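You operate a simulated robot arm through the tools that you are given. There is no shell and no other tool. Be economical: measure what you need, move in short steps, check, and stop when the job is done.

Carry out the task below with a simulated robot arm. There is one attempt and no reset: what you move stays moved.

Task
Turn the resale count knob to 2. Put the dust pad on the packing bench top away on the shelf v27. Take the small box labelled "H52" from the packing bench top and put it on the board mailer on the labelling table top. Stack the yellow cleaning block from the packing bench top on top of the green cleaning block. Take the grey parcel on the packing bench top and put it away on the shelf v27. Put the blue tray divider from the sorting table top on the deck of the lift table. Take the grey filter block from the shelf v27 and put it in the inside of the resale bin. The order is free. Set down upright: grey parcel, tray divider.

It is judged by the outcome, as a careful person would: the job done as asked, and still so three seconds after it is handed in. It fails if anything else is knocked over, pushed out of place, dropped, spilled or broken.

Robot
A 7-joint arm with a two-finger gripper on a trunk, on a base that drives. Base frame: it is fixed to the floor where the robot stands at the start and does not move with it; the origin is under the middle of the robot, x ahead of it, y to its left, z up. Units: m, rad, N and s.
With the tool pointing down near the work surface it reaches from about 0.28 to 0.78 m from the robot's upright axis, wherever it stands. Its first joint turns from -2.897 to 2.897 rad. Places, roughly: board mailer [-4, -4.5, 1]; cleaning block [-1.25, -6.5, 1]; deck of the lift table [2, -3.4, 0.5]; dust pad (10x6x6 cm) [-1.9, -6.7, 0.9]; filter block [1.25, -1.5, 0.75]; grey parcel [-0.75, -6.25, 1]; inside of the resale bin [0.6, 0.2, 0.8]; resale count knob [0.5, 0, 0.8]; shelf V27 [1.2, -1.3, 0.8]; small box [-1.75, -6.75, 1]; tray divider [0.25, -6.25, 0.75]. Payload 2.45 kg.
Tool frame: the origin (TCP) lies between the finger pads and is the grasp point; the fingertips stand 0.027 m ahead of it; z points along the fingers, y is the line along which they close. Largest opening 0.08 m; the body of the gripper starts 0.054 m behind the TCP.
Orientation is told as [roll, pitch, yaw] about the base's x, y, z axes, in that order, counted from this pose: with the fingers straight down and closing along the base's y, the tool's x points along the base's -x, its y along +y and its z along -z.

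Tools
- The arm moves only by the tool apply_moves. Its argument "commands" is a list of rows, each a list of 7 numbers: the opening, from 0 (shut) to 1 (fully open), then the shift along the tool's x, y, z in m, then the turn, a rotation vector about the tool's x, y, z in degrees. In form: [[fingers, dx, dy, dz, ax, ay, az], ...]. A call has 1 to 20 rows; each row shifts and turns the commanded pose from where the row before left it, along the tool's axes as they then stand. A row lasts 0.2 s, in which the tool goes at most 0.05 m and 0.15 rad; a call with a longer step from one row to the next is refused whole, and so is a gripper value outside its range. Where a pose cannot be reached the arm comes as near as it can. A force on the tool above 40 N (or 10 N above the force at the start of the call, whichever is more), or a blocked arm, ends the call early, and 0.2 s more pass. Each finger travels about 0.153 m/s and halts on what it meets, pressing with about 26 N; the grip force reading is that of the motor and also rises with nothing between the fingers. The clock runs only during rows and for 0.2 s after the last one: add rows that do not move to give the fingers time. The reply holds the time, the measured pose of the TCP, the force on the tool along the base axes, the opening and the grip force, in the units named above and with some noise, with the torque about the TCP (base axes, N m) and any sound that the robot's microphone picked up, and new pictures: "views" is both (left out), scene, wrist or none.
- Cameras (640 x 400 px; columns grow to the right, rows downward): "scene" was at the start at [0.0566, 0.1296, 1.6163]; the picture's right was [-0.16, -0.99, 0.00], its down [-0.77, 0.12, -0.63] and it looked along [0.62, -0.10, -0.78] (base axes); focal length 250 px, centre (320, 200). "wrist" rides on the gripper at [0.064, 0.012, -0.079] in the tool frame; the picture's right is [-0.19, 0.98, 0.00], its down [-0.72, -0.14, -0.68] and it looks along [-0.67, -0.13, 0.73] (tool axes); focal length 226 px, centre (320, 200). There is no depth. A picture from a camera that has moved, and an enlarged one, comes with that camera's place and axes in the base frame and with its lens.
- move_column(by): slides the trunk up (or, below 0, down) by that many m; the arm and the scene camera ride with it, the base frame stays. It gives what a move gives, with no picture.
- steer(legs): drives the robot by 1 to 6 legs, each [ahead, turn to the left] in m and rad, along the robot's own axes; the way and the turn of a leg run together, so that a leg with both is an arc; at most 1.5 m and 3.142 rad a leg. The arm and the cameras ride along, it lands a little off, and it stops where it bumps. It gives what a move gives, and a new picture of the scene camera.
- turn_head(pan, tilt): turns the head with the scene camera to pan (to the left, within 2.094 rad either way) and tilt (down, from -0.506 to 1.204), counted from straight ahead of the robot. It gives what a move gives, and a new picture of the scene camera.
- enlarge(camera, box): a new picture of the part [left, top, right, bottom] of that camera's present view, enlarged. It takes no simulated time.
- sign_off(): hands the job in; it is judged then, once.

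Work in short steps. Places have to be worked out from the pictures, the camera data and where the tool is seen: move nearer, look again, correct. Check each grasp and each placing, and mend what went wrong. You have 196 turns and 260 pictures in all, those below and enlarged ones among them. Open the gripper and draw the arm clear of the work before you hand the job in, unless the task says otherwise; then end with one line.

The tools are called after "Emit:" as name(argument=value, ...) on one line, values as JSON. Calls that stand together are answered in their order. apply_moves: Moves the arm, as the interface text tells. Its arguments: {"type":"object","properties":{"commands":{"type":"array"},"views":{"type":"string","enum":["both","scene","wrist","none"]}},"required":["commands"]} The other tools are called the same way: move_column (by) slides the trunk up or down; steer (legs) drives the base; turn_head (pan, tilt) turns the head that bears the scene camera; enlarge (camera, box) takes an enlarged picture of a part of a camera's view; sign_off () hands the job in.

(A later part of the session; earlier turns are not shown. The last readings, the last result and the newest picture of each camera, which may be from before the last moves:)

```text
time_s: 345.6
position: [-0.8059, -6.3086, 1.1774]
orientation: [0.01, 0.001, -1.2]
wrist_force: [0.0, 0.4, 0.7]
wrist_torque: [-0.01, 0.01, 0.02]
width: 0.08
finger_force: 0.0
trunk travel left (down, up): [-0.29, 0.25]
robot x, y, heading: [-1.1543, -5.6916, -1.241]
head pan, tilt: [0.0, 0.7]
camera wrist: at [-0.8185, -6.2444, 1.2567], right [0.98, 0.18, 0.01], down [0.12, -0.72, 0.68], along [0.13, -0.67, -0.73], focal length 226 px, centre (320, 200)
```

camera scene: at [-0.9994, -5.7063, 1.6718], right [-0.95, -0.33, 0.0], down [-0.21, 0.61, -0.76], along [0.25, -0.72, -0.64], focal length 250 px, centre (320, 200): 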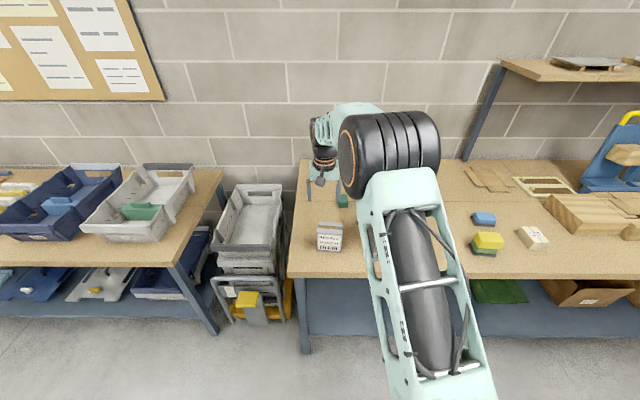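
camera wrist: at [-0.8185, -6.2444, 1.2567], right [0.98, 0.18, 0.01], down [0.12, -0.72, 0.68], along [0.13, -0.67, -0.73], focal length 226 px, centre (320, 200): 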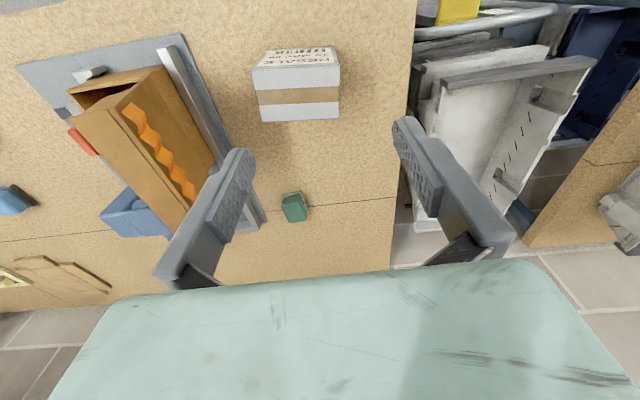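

Emit:
enlarge(camera="wrist", box=[230, 30, 370, 130])

Emit:
enlarge(camera="scene", box=[290, 190, 390, 270])

```text
4.00 times, centred on (300, 80) of wrist
camera zoom: at [-0.8185, -6.2444, 1.2567], right [0.98, 0.18, 0.01], down [0.12, -0.72, 0.68], along [0.13, -0.67, -0.73], focal length 904 px, centre (400, 680)
```

zoom: 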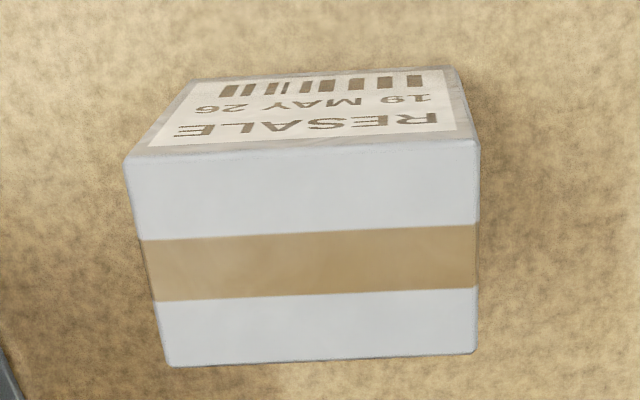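

```text
5.00 times, centred on (340, 230) of scene
camera zoom: at [-0.9996, -5.7058, 1.6719], right [-0.95, -0.33, 0.0], down [-0.21, 0.61, -0.76], along [0.25, -0.72, -0.64], focal length 1252 px, centre (220, 50)
```

zoom: 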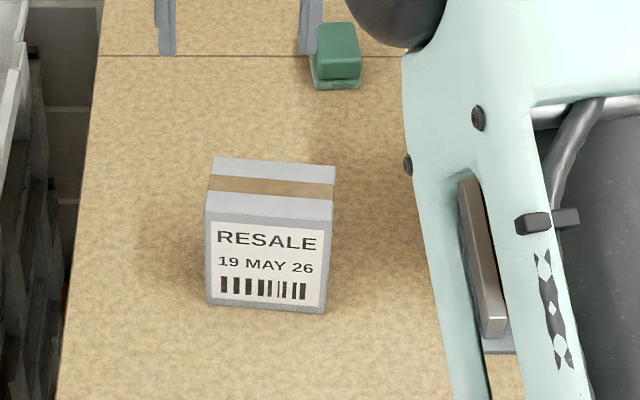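

The parcel's top centre is at (-0.824, -6.329), about 0.096 × 0.052 × 0.107 m, and I grip across the thin side. I rotate ~99° and hover.

Emit:
apply_moves(commands=[[1, 0, 0, 0, 0, 0, 8.26], [1, 0, 0, 0, 0, 0, 8.26], [1, 0, 0, 0, 0, 0, 8.26], [1, 0, 0, 0, 0, 0, 8.26], [1, 0, 0, 0, 0, 0, 8.26], [1, 0, 0, 0, 0, 0, 8.26], [1, 0, 0, 0, 0, 0, 8.26], [1, 0, 0, 0, 0, 0, 8.26], [1, 0, 0, 0, 0, 0, 8.26], [1, 0, 0, 0, 0, 0, 8.26], [1, 0, 0, 0, 0, 0, 8.26], [1, 0, 0, 0, 0, 0, 8.26], [1, -0.0217, 0.0163, 0, 0, 0, 0], [1, 0, 0, 0.04, 0, 0, 0], [1, 0, 0, 0.04, 0, 0, 0], [1, 0, 0, 0.05, 0, 0, 0]], views="wrist")

```text
time_s: 348.9
position: [-0.8237, -6.3259, 1.0485]
orientation: [-0.004, 0.01, -2.928]
wrist_force: [0.2, -0.1, 0.9]
wrist_torque: [0.03, -0.01, 0.03]
width: 0.0799
finger_force: 0.1
trunk travel left (down, up): [-0.29, 0.25]
robot x, y, heading: [-1.152, -5.6888, -1.237]
head pan, tilt: [0.0, 0.7]
camera wrist: at [-0.76, -6.3245, 1.1281], right [0.02, -1.0, -0.01], down [-0.74, -0.02, 0.67], along [-0.67, -0.01, -0.74], focal length 226 px, centre (320, 200)
```

wrist: 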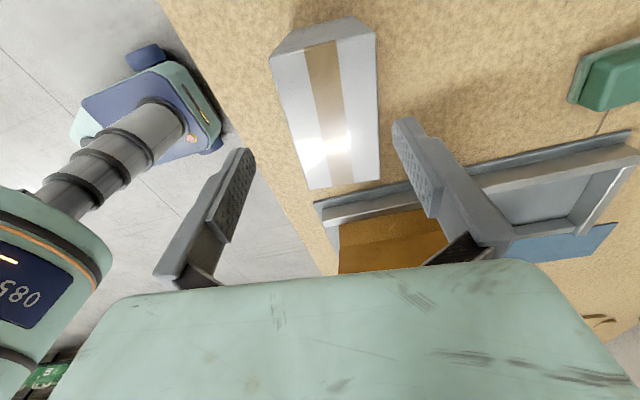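

Emit:
apply_moves(commands=[[1, 0.003, 0.009, 0, 0, 0, 3], [1, 0, 0, 0.04, 0, 0, 0], [1, 0, 0, 0.03, 0, 0, 0], [1, 0, 0, 0.018, 0, 0, 0]], views="wrist")

```text
time_s: 349.9
position: [-0.8171, -6.334, 0.9601]
orientation: [-0.005, 0.011, -2.983]
wrist_force: [0.3, 0.5, 0.4]
wrist_torque: [-0.04, -0.01, 0.0]
width: 0.0799
finger_force: 0.2
trunk travel left (down, up): [-0.29, 0.25]
robot x, y, heading: [-1.1565, -5.6894, -1.242]
head pan, tilt: [0.0, 0.7]
camera wrist: at [-0.7523, -6.3357, 1.0396], right [-0.04, -1.0, -0.01], down [-0.74, 0.02, 0.67], along [-0.67, 0.03, -0.74], focal length 226 px, centre (320, 200)
```

wrist: 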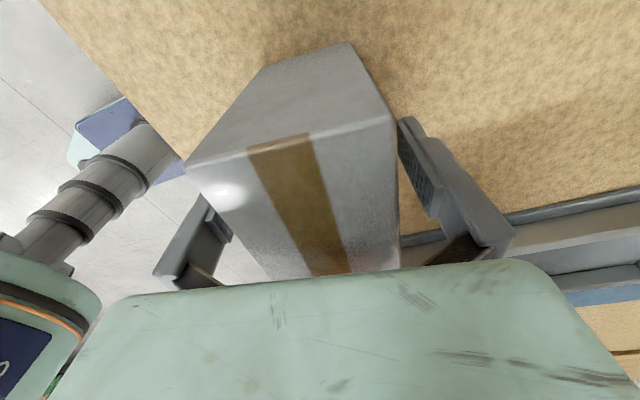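

The parcel is between the fingers. I close and lift.

Emit:
apply_moves(commands=[[0.5, 0, 0, 0, 0, 0, 0], [0.3, 0, 0, 0, 0, 0, 0], [0.3, 0, 0, 0, 0, 0, 0], [0.3, 0, 0, -0.04, 0, 0, 0], [0.3, 0, 0, -0.04, 0, 0, 0], [0.3, 0, 0, -0.04, 0, 0, 0]], views="wrist")

```text
time_s: 351.4
position: [-0.8199, -6.3349, 1.0802]
orientation: [-0.006, 0.01, -2.983]
wrist_force: [0.5, -1.2, -2.8]
wrist_torque: [0.0, -0.01, 0.01]
width: 0.0583
finger_force: 26.5
trunk travel left (down, up): [-0.29, 0.25]
robot x, y, heading: [-1.1597, -5.6921, -1.242]
head pan, tilt: [0.0, 0.7]
camera wrist: at [-0.7544, -6.3369, 1.1598], right [-0.04, -1.0, -0.01], down [-0.74, 0.02, 0.67], along [-0.67, 0.03, -0.74], focal length 226 px, centre (320, 200)
```

wrist: 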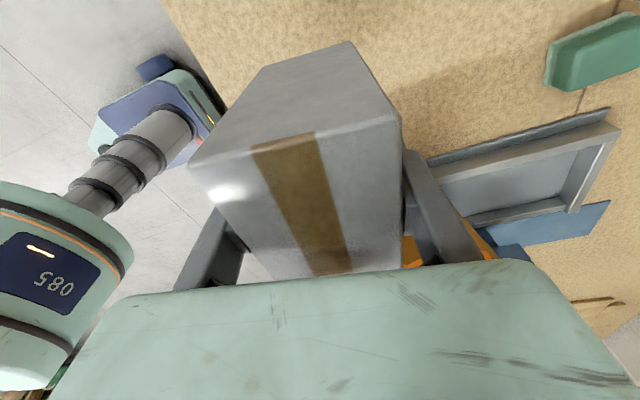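

The parcel is held. I back off and drive to the front of V27.

Emit:
steer(legs=[[-0.4, 0], [0, 2.384], [1.4, 0], [1.4, 0], [0.86, 0], [0, -0.8]])

Emit:
move_column(by=-0.16)

Emit:
apply_moves(commands=[[0.3, 0, 0, 0, 0, 0, 0]], views="both")

```text
time_s: 379.0
position: [0.6, -1.53, 1.079]
orientation: [-0.002, 0.01, -1.317]
wrist_force: [0.0, -0.2, -2.5]
wrist_torque: [0.02, 0.04, 0.02]
width: 0.0576
finger_force: 25.9
trunk travel left (down, up): [-0.29, 0.25]
robot x, y, heading: [-0.0121, -1.9277, 0.425]
head pan, tilt: [0.0, 0.7]
camera scene: at [-0.0065, -1.7703, 1.6719], right [0.41, -0.91, 0.0], down [-0.59, -0.27, -0.76], along [0.7, 0.31, -0.64], focal length 250 px, centre (320, 200)
```

scene: 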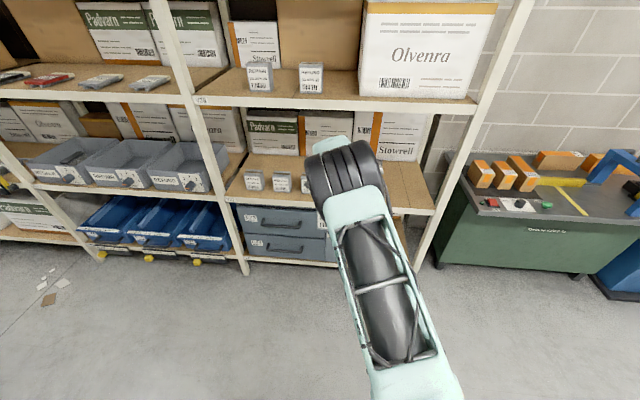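

```text
time_s: 380.9
position: [0.6001, -1.5307, 0.9199]
orientation: [-0.004, 0.01, -1.319]
wrist_force: [0.2, 0.5, -3.3]
wrist_torque: [0.02, -0.01, -0.01]
width: 0.0575
finger_force: 26.0
trunk travel left (down, up): [-0.13, 0.41]
robot x, y, heading: [-0.0109, -1.9293, 0.427]
head pan, tilt: [0.0, 0.7]
```

```text
time_s: 381.3
position: [0.5998, -1.5315, 0.9205]
orientation: [-0.004, 0.009, -1.319]
wrist_force: [0.6, 0.1, -3.6]
wrist_torque: [0.02, 0.04, 0.02]
width: 0.0578
finger_force: 25.4
trunk travel left (down, up): [-0.13, 0.41]
robot x, y, heading: [-0.0083, -1.9244, 0.423]
head pan, tilt: [0.0, 0.7]
camera scene: at [-0.0067, -1.7702, 1.5119], right [0.41, -0.91, 0.0], down [-0.59, -0.27, -0.76], along [0.7, 0.31, -0.64], focal length 250 px, centre (320, 200)
camera wrist: at [0.5967, -1.4663, 0.9996], right [1.0, 0.06, -0.01], down [0.05, -0.74, 0.67], along [0.04, -0.67, -0.74], focal length 226 px, centre (320, 200)
```

scene: 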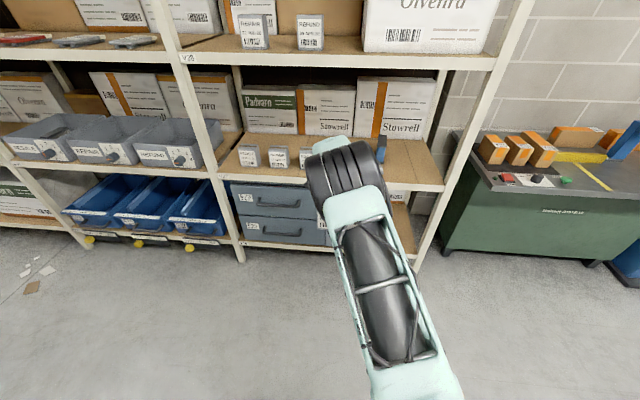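
wrist: 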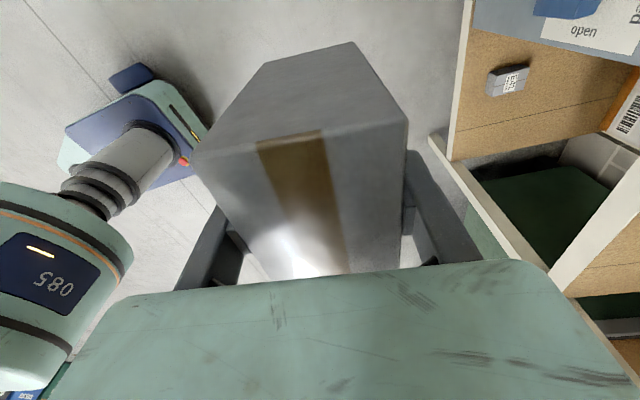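

I align heading with the rack, drive 0.3 m, and shift the tool 0.11 m right, squaring the parcel.

Emit:
steer(legs=[[0, -0.085], [0.28, 0]])

Emit:
apply_moves(commands=[[0.3, -0.035, 0, 0, 0, 0, -4.5], [0.3, -0.035, 0, 0, 0, 0, -4.5], [0.3, -0.035, 0, 0, 0, 0, 0]], views="both")

```text
time_s: 383.7
position: [0.8945, -1.4902, 0.9187]
orientation: [-0.004, 0.01, -1.403]
wrist_force: [-0.6, 0.1, -3.1]
wrist_torque: [0.03, 0.01, 0.02]
width: 0.0576
finger_force: 26.1
trunk travel left (down, up): [-0.13, 0.41]
robot x, y, heading: [0.2574, -1.8312, 0.337]
head pan, tilt: [0.0, 0.7]
camera scene: at [0.2703, -1.6775, 1.5118], right [0.33, -0.94, 0.0], down [-0.61, -0.22, -0.76], along [0.72, 0.25, -0.64], focal length 250 px, centre (320, 200)
```

scene: 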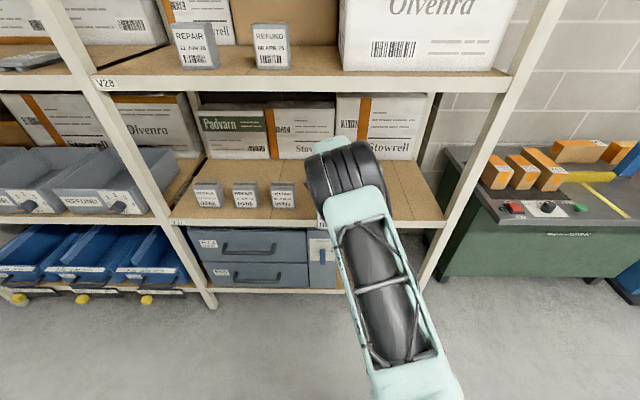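

```text
time_s: 384.5
position: [0.923, -1.5922, 0.9192]
orientation: [-0.004, 0.009, -1.243]
wrist_force: [0.0, -1.0, -2.5]
wrist_torque: [0.0, 0.04, 0.01]
width: 0.0573
finger_force: 26.7
trunk travel left (down, up): [-0.13, 0.41]
robot x, y, heading: [0.2545, -1.8327, 0.338]
head pan, tilt: [0.0, 0.7]
camera scene: at [0.27, -1.6777, 1.5119], right [0.33, -0.94, 0.0], down [-0.61, -0.21, -0.76], along [0.72, 0.25, -0.64], focal length 250 px, centre (320, 200)
camera wrist: at [0.915, -1.5283, 0.9979], right [0.99, 0.13, 0.0], down [0.1, -0.73, 0.67], along [0.09, -0.67, -0.74], focal length 226 px, centre (320, 200)
```

scene: 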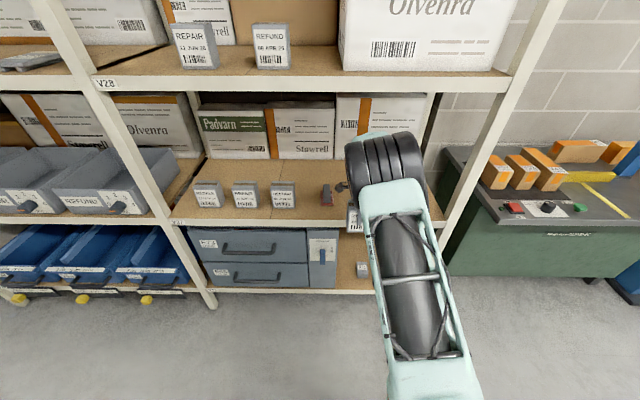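
wrist: 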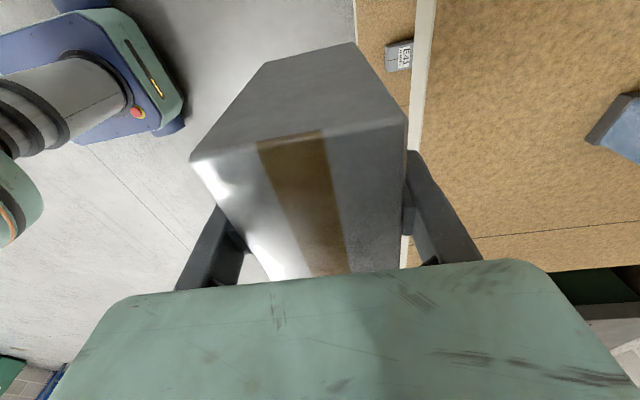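

Aligned. I drive forward 0.18 m so the parcel is over the shelf.

Emit:
steer(legs=[[0.18, 0]])

Emit:
apply_moves(commands=[[0.3, 0, 0, 0.02, 0, 0, 0]], views="both")

```text
time_s: 386.0
position: [1.0971, -1.5319, 0.9183]
orientation: [-0.003, 0.01, -1.245]
wrist_force: [-0.5, -0.8, -2.9]
wrist_torque: [0.03, 0.0, -0.01]
width: 0.0575
finger_force: 26.1
trunk travel left (down, up): [-0.13, 0.41]
robot x, y, heading: [0.4258, -1.7702, 0.334]
head pan, tilt: [0.0, 0.7]
camera scene: at [0.4448, -1.616, 1.5118], right [0.33, -0.94, 0.0], down [-0.61, -0.21, -0.76], along [0.72, 0.25, -0.64], focal length 250 px, centre (320, 200)
```

scene: 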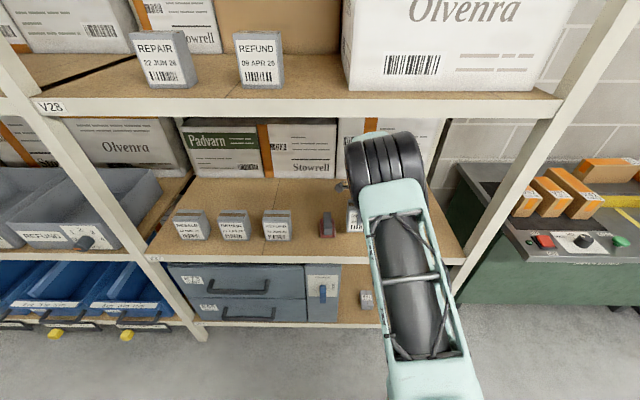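

```text
time_s: 386.4
position: [1.0963, -1.5304, 0.8984]
orientation: [-0.004, 0.009, -1.244]
wrist_force: [0.0, 0.3, -3.2]
wrist_torque: [0.05, 0.01, 0.0]
width: 0.0575
finger_force: 26.6
trunk travel left (down, up): [-0.13, 0.41]
robot x, y, heading: [0.4236, -1.7725, 0.335]
head pan, tilt: [0.0, 0.7]
camera scene: at [0.4444, -1.6162, 1.5118], right [0.33, -0.94, 0.0], down [-0.61, -0.21, -0.76], along [0.72, 0.25, -0.64], focal length 250 px, centre (320, 200)
camera wrist: at [1.0887, -1.4668, 0.9781], right [0.99, 0.13, -0.01], down [0.1, -0.73, 0.67], along [0.08, -0.67, -0.74], focal length 226 px, centre (320, 200)
```

scene: 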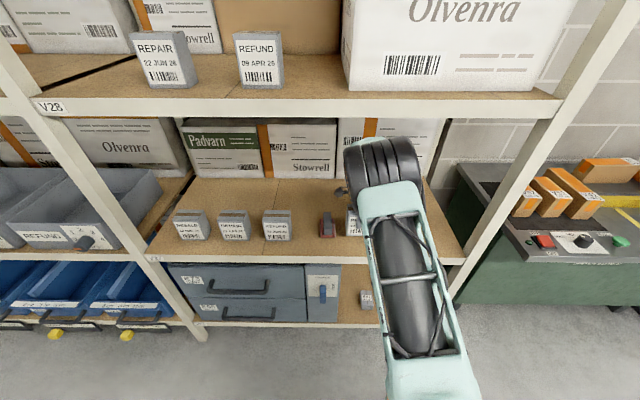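
wrist: 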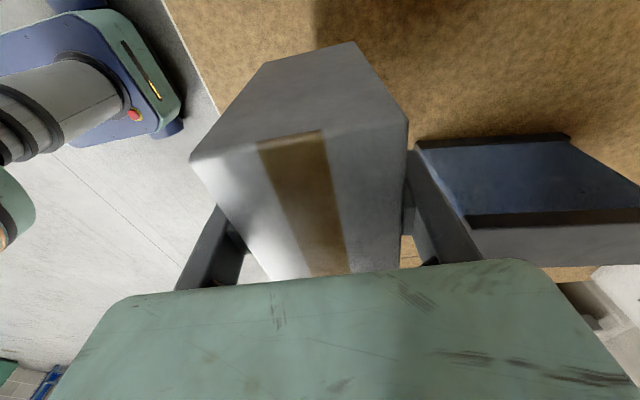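

Clear on all sides. I lower the parcel to the shelf.

Emit:
apply_moves(commands=[[0.3, 0, 0, 0.025, 0, 0, 0], [0.3, 0, 0, 0.008, 0, 0, 0], [0.3, 0, 0, 0.004, 0, 0, 0], [0.3, 0, 0, 0.003, 0, 0, 0]], views="none")

```text
time_s: 387.4
position: [1.0972, -1.5313, 0.8601]
orientation: [0.0, 0.012, -1.246]
wrist_force: [-2.9, -0.8, 7.9]
wrist_torque: [-0.48, -0.11, -0.15]
width: 0.0576
finger_force: 25.7
trunk travel left (down, up): [-0.13, 0.41]
robot x, y, heading: [0.43, -1.771, 0.337]
head pan, tilt: [0.0, 0.7]
```

The shelf is touched. I open modestly and rise.

Emit:
apply_moves(commands=[[0.3, 0, 0, 0.001, 0, 0, 0], [0.82, 0, 0, 0, 0, 0, 0], [0.85, 0, 0, 0, 0, 0, 0], [0.85, 0, 0, -0.02, 0, 0, 0], [0.85, 0, 0, -0.04, 0, 0, 0], [0.85, 0, 0, -0.04, 0, 0, 0]], views="wrist")

```text
time_s: 388.8
position: [1.0991, -1.5313, 0.959]
orientation: [-0.005, 0.01, -1.247]
wrist_force: [0.6, -0.2, -1.0]
wrist_torque: [0.01, 0.0, -0.04]
width: 0.0679
finger_force: 0.1
trunk travel left (down, up): [-0.13, 0.41]
robot x, y, heading: [0.4286, -1.7732, 0.338]
head pan, tilt: [0.0, 0.7]
camera wrist: at [1.0913, -1.4666, 1.0388], right [0.99, 0.13, -0.01], down [0.1, -0.73, 0.67], along [0.08, -0.67, -0.74], focal length 226 px, centre (320, 200)
```

wrist: 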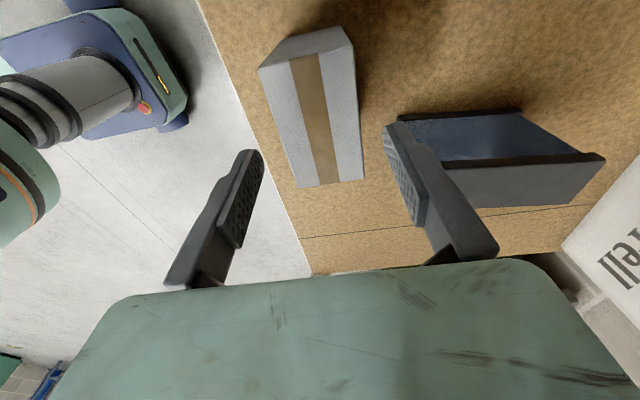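

The parcel stands upright on V27. I back out and drive to the sorting table for the tray divider.

Emit:
steer(legs=[[-0.35, 0], [0, -1.975]])

Emit:
move_column(by=0.3)

Emit:
steer(legs=[[1.1, 0], [1.1, 0], [0.9, 0], [0, 0.403]])

```text
time_s: 395.9
position: [0.0684, -2.5985, 0.9605]
orientation: [-0.003, 0.009, 3.073]
wrist_force: [-0.1, -0.4, 0.6]
wrist_torque: [-0.02, 0.03, 0.02]
width: 0.0677
finger_force: 0.0
trunk travel left (down, up): [-0.13, 0.41]
robot x, y, heading: [0.1038, -1.8867, -1.628]
head pan, tilt: [0.0, 0.7]
camera scene: at [0.2413, -1.9573, 1.5119], right [-1.0, 0.06, 0.0], down [0.04, 0.64, -0.76], along [-0.04, -0.76, -0.64], focal length 250 px, centre (320, 200)
```

scene: 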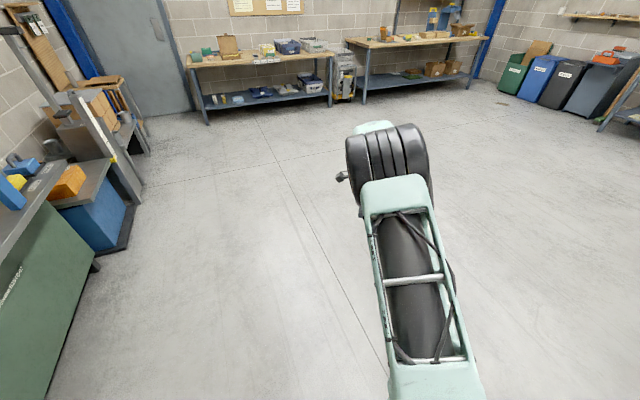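

```text
time_s: 398.9
position: [0.0668, -2.5985, 1.2576]
orientation: [-0.003, 0.011, 3.073]
wrist_force: [-0.1, 0.4, -0.1]
wrist_torque: [0.04, 0.06, -0.02]
width: 0.068
finger_force: 0.0
trunk travel left (down, up): [-0.43, 0.11]
robot x, y, heading: [0.107, -1.8842, -1.631]
head pan, tilt: [0.0, 0.7]
```

```text
time_s: 415.3
position: [0.0144, -5.654, 1.2596]
orientation: [-0.004, 0.011, -2.866]
wrist_force: [0.2, 0.6, -0.5]
wrist_torque: [-0.05, 0.02, -0.05]
width: 0.0681
finger_force: 0.1
trunk travel left (down, up): [-0.43, 0.11]
robot x, y, heading: [-0.1932, -4.9712, -1.285]
head pan, tilt: [0.0, 0.7]
camera scene: at [-0.0387, -4.993, 1.8118], right [-0.96, -0.29, 0.0], down [-0.18, 0.62, -0.76], along [0.22, -0.73, -0.64], focal length 250 px, centre (320, 200)
```

scene: 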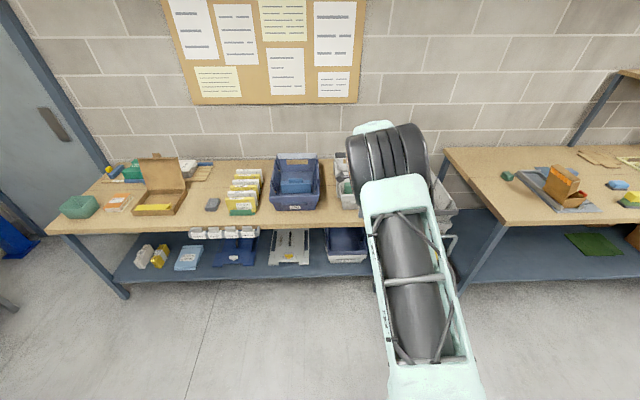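

Emit:
enlarge(camera="scene", box=[50, 145, 250, 245])

Emit:
enlarge(camera="scene", box=[220, 140, 380, 260])

```text
3.20 times, centred on (150, 195) of scene
camera zoom: at [-0.0387, -4.993, 1.8118], right [-0.96, -0.29, 0.0], down [-0.18, 0.62, -0.76], along [0.22, -0.73, -0.64], focal length 801 px, centre (864, 216)
```

zoom: 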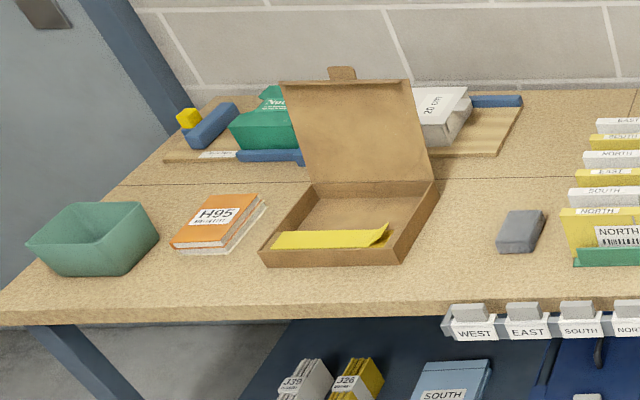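

```text
3.33 times, centred on (300, 200) of scene
camera zoom: at [-0.0387, -4.993, 1.8118], right [-0.96, -0.29, 0.0], down [-0.18, 0.62, -0.76], along [0.22, -0.73, -0.64], focal length 835 px, centre (387, 200)
```

zoom: 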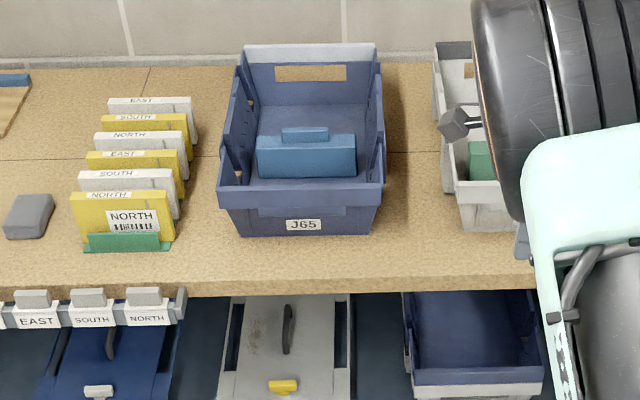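

The blue tray divider, with a grip tab, sits inside the navy tray J65. I drive closer.

Emit:
steer(legs=[[0, 0.2], [0.5, 0], [0, -0.15]])

Emit:
apply_moves(commands=[[1, 0, 0, 0, 0, 0, 0]], views="wrist")

```text
time_s: 419.7
position: [0.2769, -6.0923, 1.2588]
orientation: [-0.003, 0.01, -2.826]
wrist_force: [-0.5, -0.8, 0.2]
wrist_torque: [-0.01, 0.01, 0.0]
width: 0.0678
finger_force: 0.1
trunk travel left (down, up): [-0.43, 0.11]
robot x, y, heading: [0.0411, -5.4206, -1.244]
head pan, tilt: [0.0, 0.7]
camera scene: at [0.1972, -5.4339, 1.8119], right [-0.95, -0.32, 0.0], down [-0.21, 0.61, -0.76], along [0.25, -0.72, -0.64], focal length 250 px, centre (320, 200)
```

scene: 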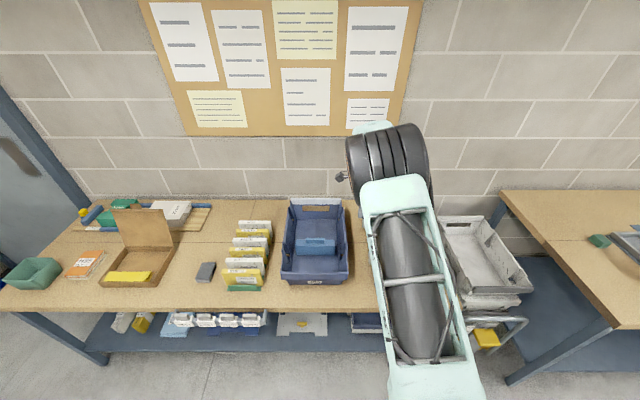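

```text
time_s: 420.1
position: [0.2764, -6.0931, 1.2596]
orientation: [-0.003, 0.011, -2.828]
wrist_force: [-0.1, 0.5, -0.2]
wrist_torque: [0.03, 0.0, 0.01]
width: 0.0798
finger_force: 0.1
trunk travel left (down, up): [-0.43, 0.11]
robot x, y, heading: [0.0403, -5.4155, -1.236]
head pan, tilt: [0.0, 0.7]
camera wrist: at [0.3397, -6.0845, 1.3385], right [0.12, -0.99, -0.01], down [-0.73, -0.09, 0.67], along [-0.67, -0.08, -0.74], focal length 226 px, centre (320, 200)
```

wrist: 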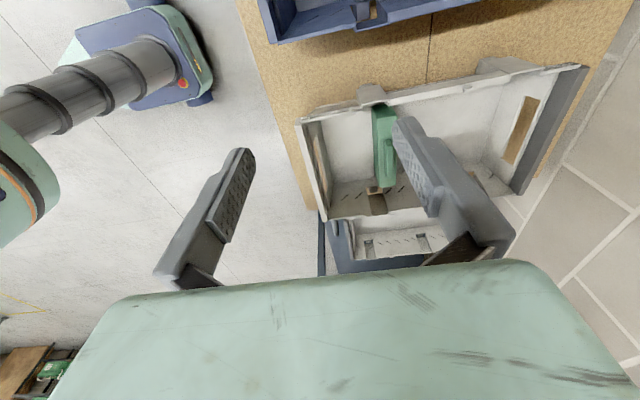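

Emit:
enlarge(camera="scene", box=[270, 190, 370, 290])

Emit:
enlarge(camera="wrist", box=[290, 60, 470, 220])

```text
4.00 times, centred on (320, 240) of scene
camera zoom: at [0.1969, -5.434, 1.8119], right [-0.95, -0.32, 0.0], down [-0.21, 0.61, -0.76], along [0.25, -0.72, -0.64], focal length 1002 px, centre (320, 40)
```

zoom: 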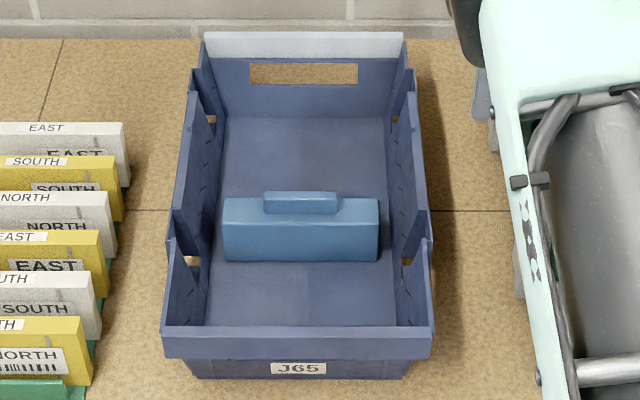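

```text
2.50 times, centred on (380, 140) of wrist
camera zoom: at [0.3397, -6.0845, 1.3385], right [0.12, -0.99, -0.01], down [-0.73, -0.09, 0.67], along [-0.67, -0.08, -0.74], focal length 565 px, centre (170, 350)
```

zoom: 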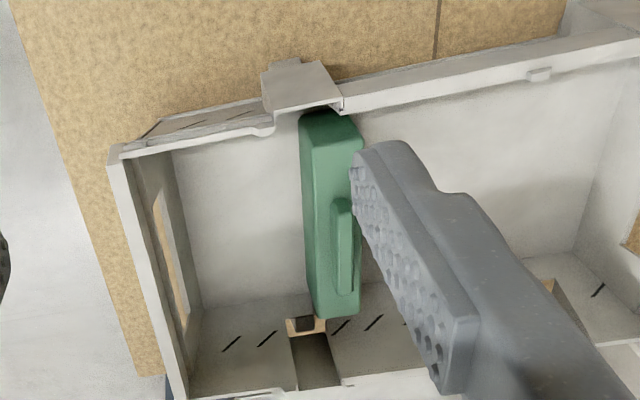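

The divider stands loose in the tray, its tab top near z 0.99 at (0.45, -6.10). I move the robot closer and to the left, then reposition the tool above.

Emit:
steer(legs=[[0, 0.6], [0.15, 0], [0, -0.6]])

Emit:
apply_moves(commands=[[1, 0.03, -0.01, 0, 0, 0, 0], [1, 0.03, -0.01, 0, 0, 0, 0], [1, 0.02, -0.01, 0, 0, 0, 0]], views="both")

```text
time_s: 424.8
position: [0.3947, -6.1773, 1.2577]
orientation: [-0.003, 0.009, -2.819]
wrist_force: [-0.6, 0.1, -0.3]
wrist_torque: [0.02, -0.01, -0.02]
width: 0.0798
finger_force: 0.1
trunk travel left (down, up): [-0.43, 0.11]
robot x, y, heading: [0.161, -5.5042, -1.236]
head pan, tilt: [0.0, 0.7]
camera scene: at [0.3115, -5.5188, 1.8119], right [-0.94, -0.33, 0.0], down [-0.21, 0.61, -0.76], along [0.25, -0.72, -0.64], focal length 250 px, centre (320, 200)
```

scene: 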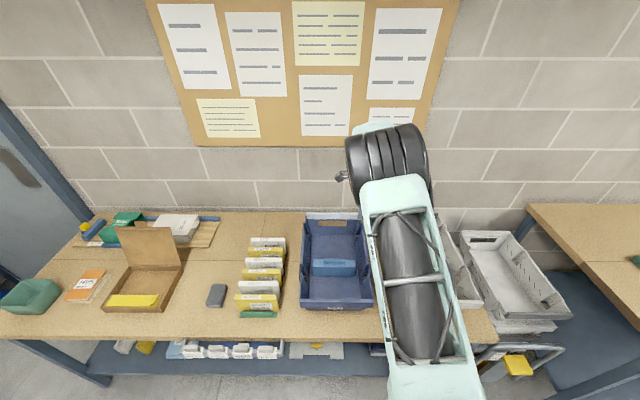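

```text
time_s: 425.6
position: [0.4624, -6.1211, 1.2612]
orientation: [-0.002, 0.01, -2.82]
wrist_force: [0.7, 0.3, 0.0]
wrist_torque: [0.03, 0.01, 0.02]
width: 0.0799
finger_force: 0.0
trunk travel left (down, up): [-0.43, 0.11]
robot x, y, heading: [0.159, -5.5039, -1.237]
head pan, tilt: [0.0, 0.7]
camera scene: at [0.3125, -5.5173, 1.8119], right [-0.94, -0.33, 0.0], down [-0.21, 0.61, -0.77], along [0.25, -0.72, -0.64], focal length 250 px, centre (320, 200)
camera wrist: at [0.5258, -6.1124, 1.3411], right [0.13, -0.99, 0.0], down [-0.73, -0.1, 0.67], along [-0.67, -0.08, -0.74], focal length 226 px, centre (320, 200)
```

scene: 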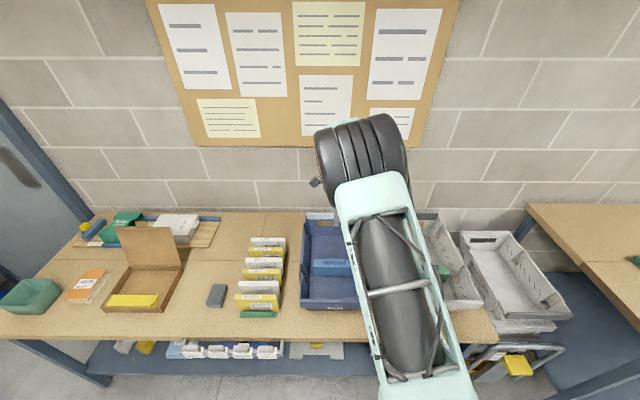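
wrist: 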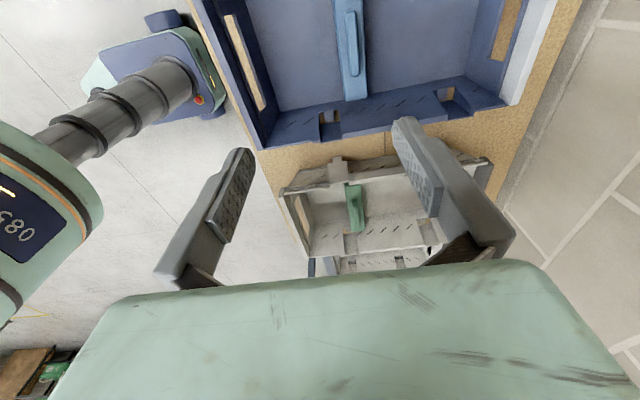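

Triangulation puts the tab at (0.475, -6.168, 0.90), so this table is lower. I move over it and descend to z≈1.02 to refine.

Emit:
apply_moves(commands=[[1, 0, 0.025, 0.04, 0, 0, 0], [1, -0.0025, 0.0237, 0.04, 0, 0, 0], [1, 0, 0, 0.04, 0, 0, 0], [1, 0, 0, 0.04, 0, 0, 0], [1, 0, 0, 0.04, 0, 0, 0], [1, 0, 0, 0.04, 0, 0, 0]], views="wrist")

```text
time_s: 427.0
position: [0.4748, -6.1675, 1.0186]
orientation: [-0.002, 0.01, -2.82]
wrist_force: [1.1, 0.0, -0.2]
wrist_torque: [0.03, -0.03, 0.01]
width: 0.0802
finger_force: 0.1
trunk travel left (down, up): [-0.43, 0.11]
robot x, y, heading: [0.1556, -5.5056, -1.236]
head pan, tilt: [0.0, 0.7]
camera wrist: at [0.538, -6.1589, 1.0973], right [0.13, -0.99, 0.0], down [-0.73, -0.1, 0.67], along [-0.67, -0.08, -0.74], focal length 226 px, centre (320, 200)
```

wrist: 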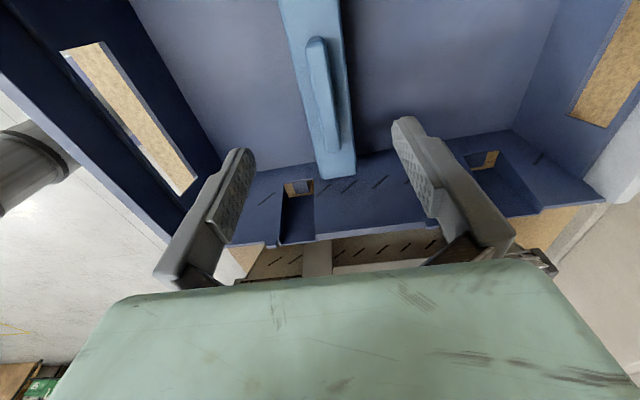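

Well aligned. I rotate 3° and descend further to see the tab between the fingers.

Emit:
apply_moves(commands=[[1, 0, 0.002, 0.04, 0, 0, 3], [1, 0, 0, 0.04, 0, 0, 0], [1, 0, 0, 0.03, 0, 0, 0]], views="wrist")

```text
time_s: 427.8
position: [0.4758, -6.1702, 0.9094]
orientation: [-0.005, 0.01, -2.87]
wrist_force: [0.5, -0.3, 0.4]
wrist_torque: [-0.01, 0.0, 0.0]
width: 0.08
finger_force: 0.0
trunk travel left (down, up): [-0.43, 0.11]
robot x, y, heading: [0.1548, -5.5059, -1.239]
head pan, tilt: [0.0, 0.7]
camera wrist: at [0.5389, -6.1655, 0.9901], right [0.08, -1.0, -0.01], down [-0.74, -0.06, 0.67], along [-0.67, -0.05, -0.74], focal length 226 px, centre (320, 200)
```

wrist: 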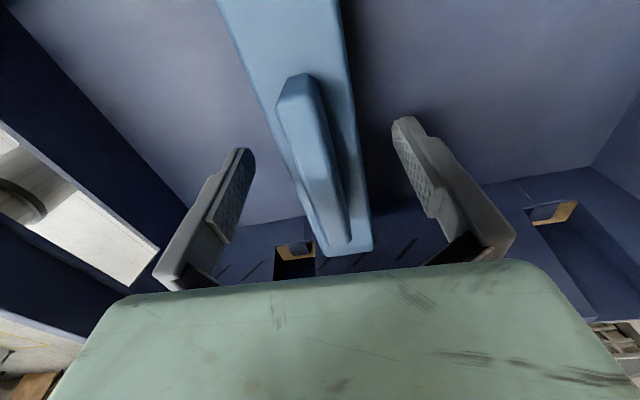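

Good. I descend another 3.5 cm to straddle the body and close.

Emit:
apply_moves(commands=[[1, 0, 0, 0.02, 0, 0, 0], [1, 0, 0, 0.015, 0, 0, 0], [0.5, 0, 0, 0, 0, 0, 0], [0.2, 0, 0, 0, 0, 0, 0], [0.2, 0, 0, 0, 0, 0, 0]], views="wrist")

```text
time_s: 429.0
position: [0.4786, -6.1694, 0.8746]
orientation: [-0.003, 0.011, -2.872]
wrist_force: [0.7, 0.5, 0.5]
wrist_torque: [-0.01, -0.04, 0.01]
width: 0.0435
finger_force: 25.7
trunk travel left (down, up): [-0.43, 0.11]
robot x, y, heading: [0.1562, -5.501, -1.236]
head pan, tilt: [0.0, 0.7]
camera wrist: at [0.5417, -6.1642, 0.955], right [0.08, -1.0, -0.01], down [-0.74, -0.06, 0.67], along [-0.67, -0.05, -0.74], focal length 226 px, centre (320, 200)
```

wrist: 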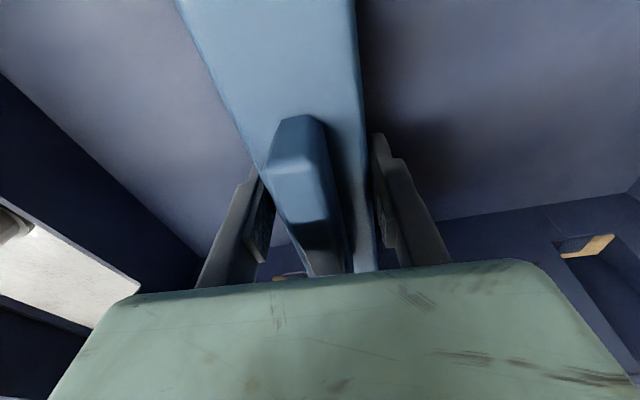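

The body is gripped at 0.0435 m. I lift slowly straight up.

Emit:
apply_moves(commands=[[0.2, 0, 0, -0.02, 0, 0, 0], [0.2, 0, 0, -0.02, 0, 0, 0], [0.2, 0, 0, -0.03, 0, 0, 0], [0.2, 0, 0, -0.04, 0, 0, 0], [0.2, 0, 0, -0.04, 0, 0, 0], [0.2, 0, 0, -0.04, 0, 0, 0], [0.2, 0, 0, -0.04, 0, 0, 0]], views="both")

```text
time_s: 430.6
position: [0.476, -6.171, 1.1046]
orientation: [-0.005, 0.012, -2.871]
wrist_force: [-0.2, -0.2, -1.7]
wrist_torque: [0.01, -0.01, -0.03]
width: 0.0434
finger_force: 26.1
trunk travel left (down, up): [-0.43, 0.11]
robot x, y, heading: [0.155, -5.5042, -1.233]
head pan, tilt: [0.0, 0.7]
camera scene: at [0.3115, -5.5178, 1.812], right [-0.94, -0.33, 0.0], down [-0.21, 0.61, -0.77], along [0.25, -0.72, -0.64], focal length 250 px, centre (320, 200)
camera wrist: at [0.5401, -6.1652, 1.1843], right [0.08, -1.0, -0.01], down [-0.74, -0.06, 0.67], along [-0.67, -0.05, -0.74], focal length 226 px, centre (320, 200)
```

scene: 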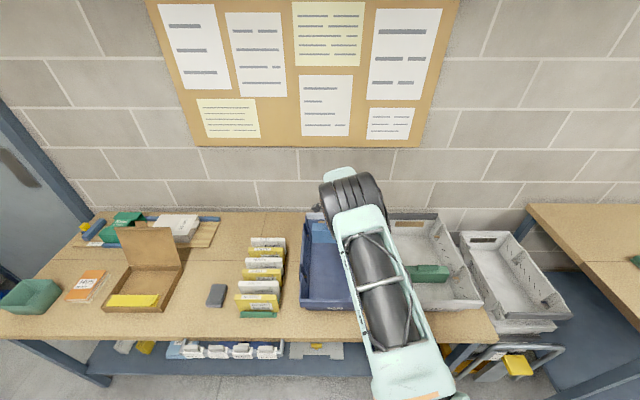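
wrist: 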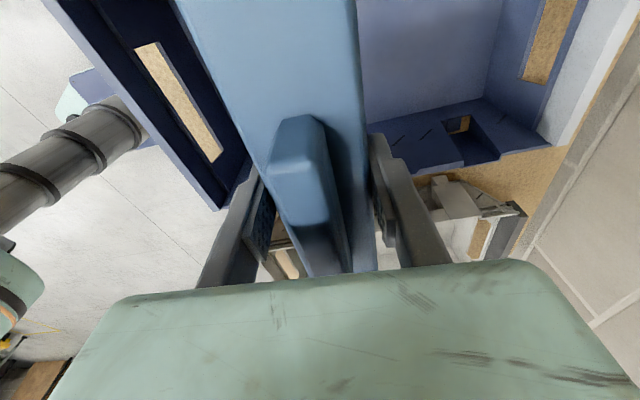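

The divider is free and the tray is undisturbed. I back off and go look at the lift table near (2, -3.4).

Emit:
steer(legs=[[-0.4, 0], [0, 2.31], [1.4, 0], [0, -0.74]])

```text
time_s: 447.4
position: [1.4386, -3.6307, 1.1053]
orientation: [-0.005, 0.009, -1.362]
wrist_force: [0.2, 0.1, -0.8]
wrist_torque: [0.07, 0.01, 0.0]
width: 0.0433
finger_force: 25.9
trunk travel left (down, up): [-0.43, 0.11]
robot x, y, heading: [0.7537, -3.9083, 0.269]
head pan, tilt: [0.0, 0.7]
camera scene: at [0.7813, -3.7534, 1.8119], right [0.27, -0.96, 0.0], down [-0.62, -0.17, -0.76], along [0.74, 0.2, -0.64], focal length 250 px, centre (320, 200)
```

scene: 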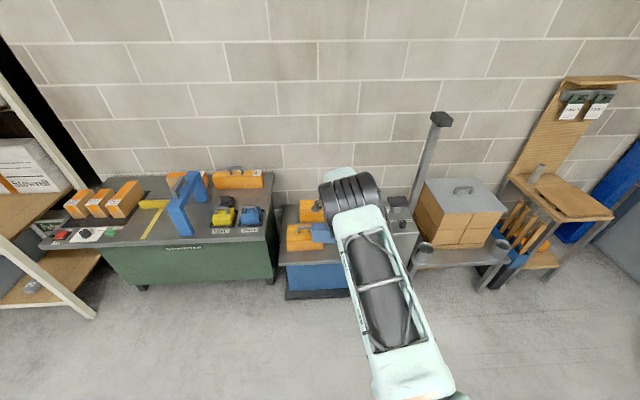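

Emit:
enlarge(camera="scene", box=[260, 180, 440, 300])

Emit:
enlarge(camera="wrist", box=[0, 0, 640, 400])

```text
3.33 times, centred on (350, 240) of scene
camera zoom: at [0.7813, -3.7534, 1.8119], right [0.27, -0.96, 0.0], down [-0.62, -0.17, -0.76], along [0.74, 0.2, -0.64], focal length 835 px, centre (220, 67)
```

zoom: 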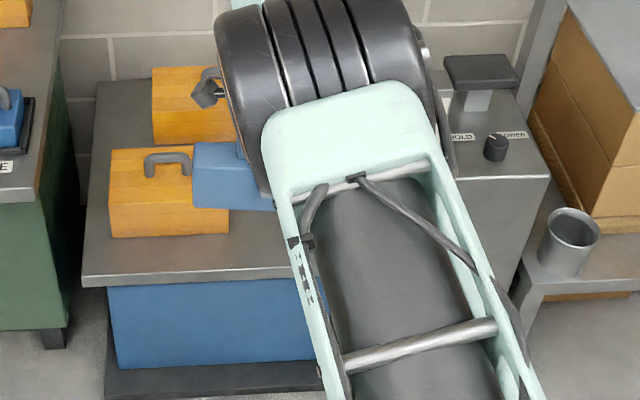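

```text
1.00 times, centred on (320, 200) of wrist (not enlarged: the box is as wide or as high as the picture)
camera zoom: at [1.4397, -3.5657, 1.1836], right [1.0, 0.01, -0.01], down [0.01, -0.74, 0.67], along [0.0, -0.67, -0.74], focal length 226 px, centre (320, 200)
```

zoom: 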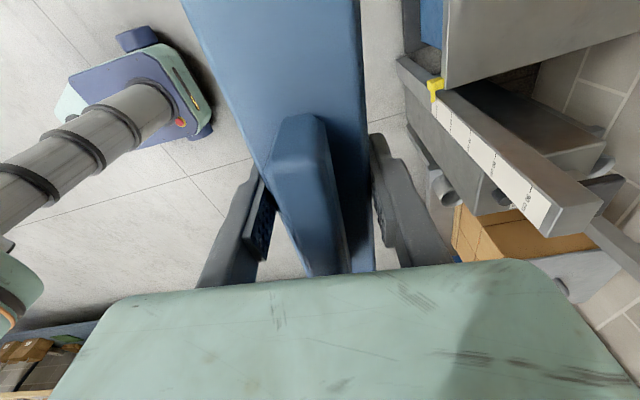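

The arm hides the deck's right part. I swing the tool 0.32 m right to see it.

Emit:
apply_moves(commands=[[0.2, -0.04, 0, 0, 0, 0, 0], [0.2, -0.04, 0, 0, 0, 0, 0], [0.2, -0.04, 0, 0, 0, 0, 0], [0.2, -0.04, 0, 0, 0, 0, 0], [0.2, -0.04, 0, 0, 0, 0, 0], [0.2, -0.04, 0, 0, 0, 0, 0], [0.2, -0.04, 0, 0, 0, 0, 0], [0.2, -0.04, 0, 0, 0, 0, 0]], views="scene")

Emit:
enlarge(camera="scene", box=[260, 170, 440, 300])

```text
time_s: 449.2
position: [1.5069, -3.9415, 1.1018]
orientation: [-0.003, 0.012, -1.363]
wrist_force: [0.1, 0.1, -0.7]
wrist_torque: [0.02, 0.02, 0.01]
width: 0.0434
finger_force: 25.9
trunk travel left (down, up): [-0.43, 0.11]
robot x, y, heading: [0.7557, -3.9091, 0.266]
head pan, tilt: [0.0, 0.7]
camera scene: at [0.7813, -3.7548, 1.812], right [0.27, -0.96, 0.0], down [-0.62, -0.17, -0.76], along [0.74, 0.2, -0.64], focal length 250 px, centre (320, 200)
```

scene: 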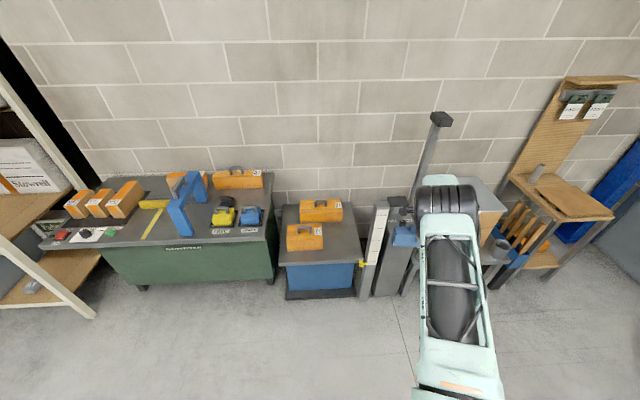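

```text
3.08 times, centred on (350, 235) of scene
camera zoom: at [0.7813, -3.7548, 1.812], right [0.27, -0.96, 0.0], down [-0.62, -0.17, -0.76], along [0.74, 0.2, -0.64], focal length 771 px, centre (228, 92)
```

zoom: 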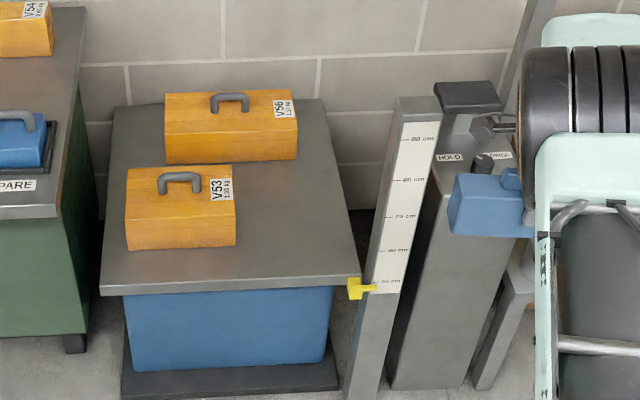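

The lift table deck is clear at its right-front, around (1.91, -3.585), between V53 and the scale post. I rotate the divider to point in depth, recentre the tool, and drive in above it.

Emit:
apply_moves(commands=[[0.2, 0.04, 0, 0, 0, 0, 0], [0.2, 0.04, 0, 0, 0, 0, 0], [0.2, 0.04, 0, 0, 0, 0, 0], [0.2, 0.03, 0, 0, 0, 0, 0], [0.2, 0, 0, 0, 0, 0, -8.4], [0.2, 0, 0, 0, 0, 0, -8.4], [0.2, 0, 0, 0, 0, 0, -8.4], [0.2, 0, 0, 0, 0, 0, -8.4], [0.2, 0, 0, 0, 0, 0, -8.4], [0.2, 0, 0, 0, 0, 0, -8.4], [0.2, 0, 0, 0, 0, 0, -8.4], [0.2, 0, 0, 0, 0, 0, -8.4], [0.2, 0, 0, 0, 0, 0, -8.4], [0.2, 0, 0, 0, 0, 0, -8.4], [0.2, 0, 0, 0, 0, 0, -8.4]], views="none")

Emit:
steer(legs=[[0, 0.07], [0.45, 0]])

Emit:
apply_moves(commands=[[0.2, 0, 0, 0, 0, 0, 0]], views="wrist")

```text
time_s: 452.4
position: [1.4743, -3.796, 1.1022]
orientation: [0.01, 0.002, 0.25]
wrist_force: [0.0, -0.3, -1.0]
wrist_torque: [-0.02, 0.0, -0.01]
width: 0.0435
finger_force: 25.8
trunk travel left (down, up): [-0.43, 0.11]
robot x, y, heading: [0.7535, -3.9063, 0.268]
head pan, tilt: [0.0, 0.7]
```

```text
time_s: 455.6
position: [1.8974, -3.5927, 1.1004]
orientation: [0.011, 0.003, 0.319]
wrist_force: [-0.9, 1.3, -1.8]
wrist_torque: [-0.01, 0.0, 0.0]
width: 0.0436
finger_force: 25.8
trunk travel left (down, up): [-0.43, 0.11]
robot x, y, heading: [1.1856, -3.7547, 0.341]
head pan, tilt: [0.0, 0.7]
camera scene: at [1.203, -3.5989, 1.8118], right [0.33, -0.94, 0.0], down [-0.61, -0.22, -0.76], along [0.72, 0.25, -0.65], focal length 250 px, centre (320, 200)
```

scene: 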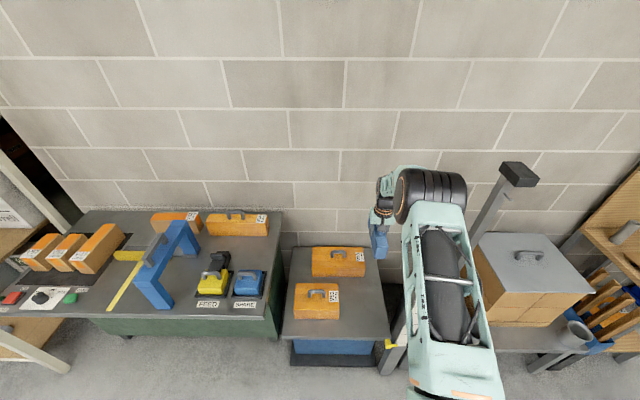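

```text
time_s: 456.0
position: [1.8973, -3.5936, 1.1023]
orientation: [0.01, 0.003, 0.319]
wrist_force: [0.0, 0.0, -1.2]
wrist_torque: [0.04, -0.01, -0.05]
width: 0.0433
finger_force: 25.9
trunk travel left (down, up): [-0.43, 0.11]
robot x, y, heading: [1.1845, -3.7562, 0.344]
head pan, tilt: [0.0, 0.7]
camera wrist: at [1.834, -3.6016, 1.1818], right [-0.12, 0.99, 0.01], down [0.73, 0.09, 0.68], along [0.67, 0.09, -0.74], focal length 226 px, centre (320, 200)
```

wrist: 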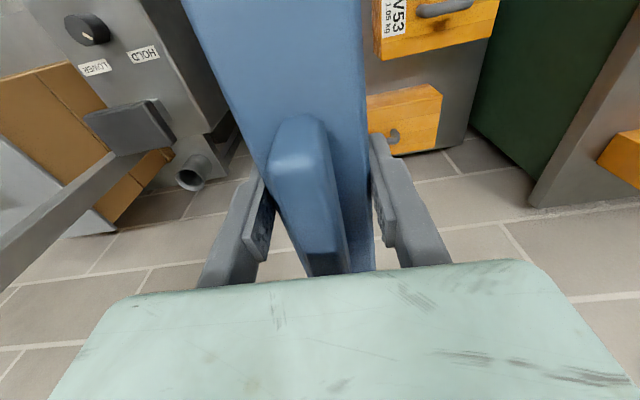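

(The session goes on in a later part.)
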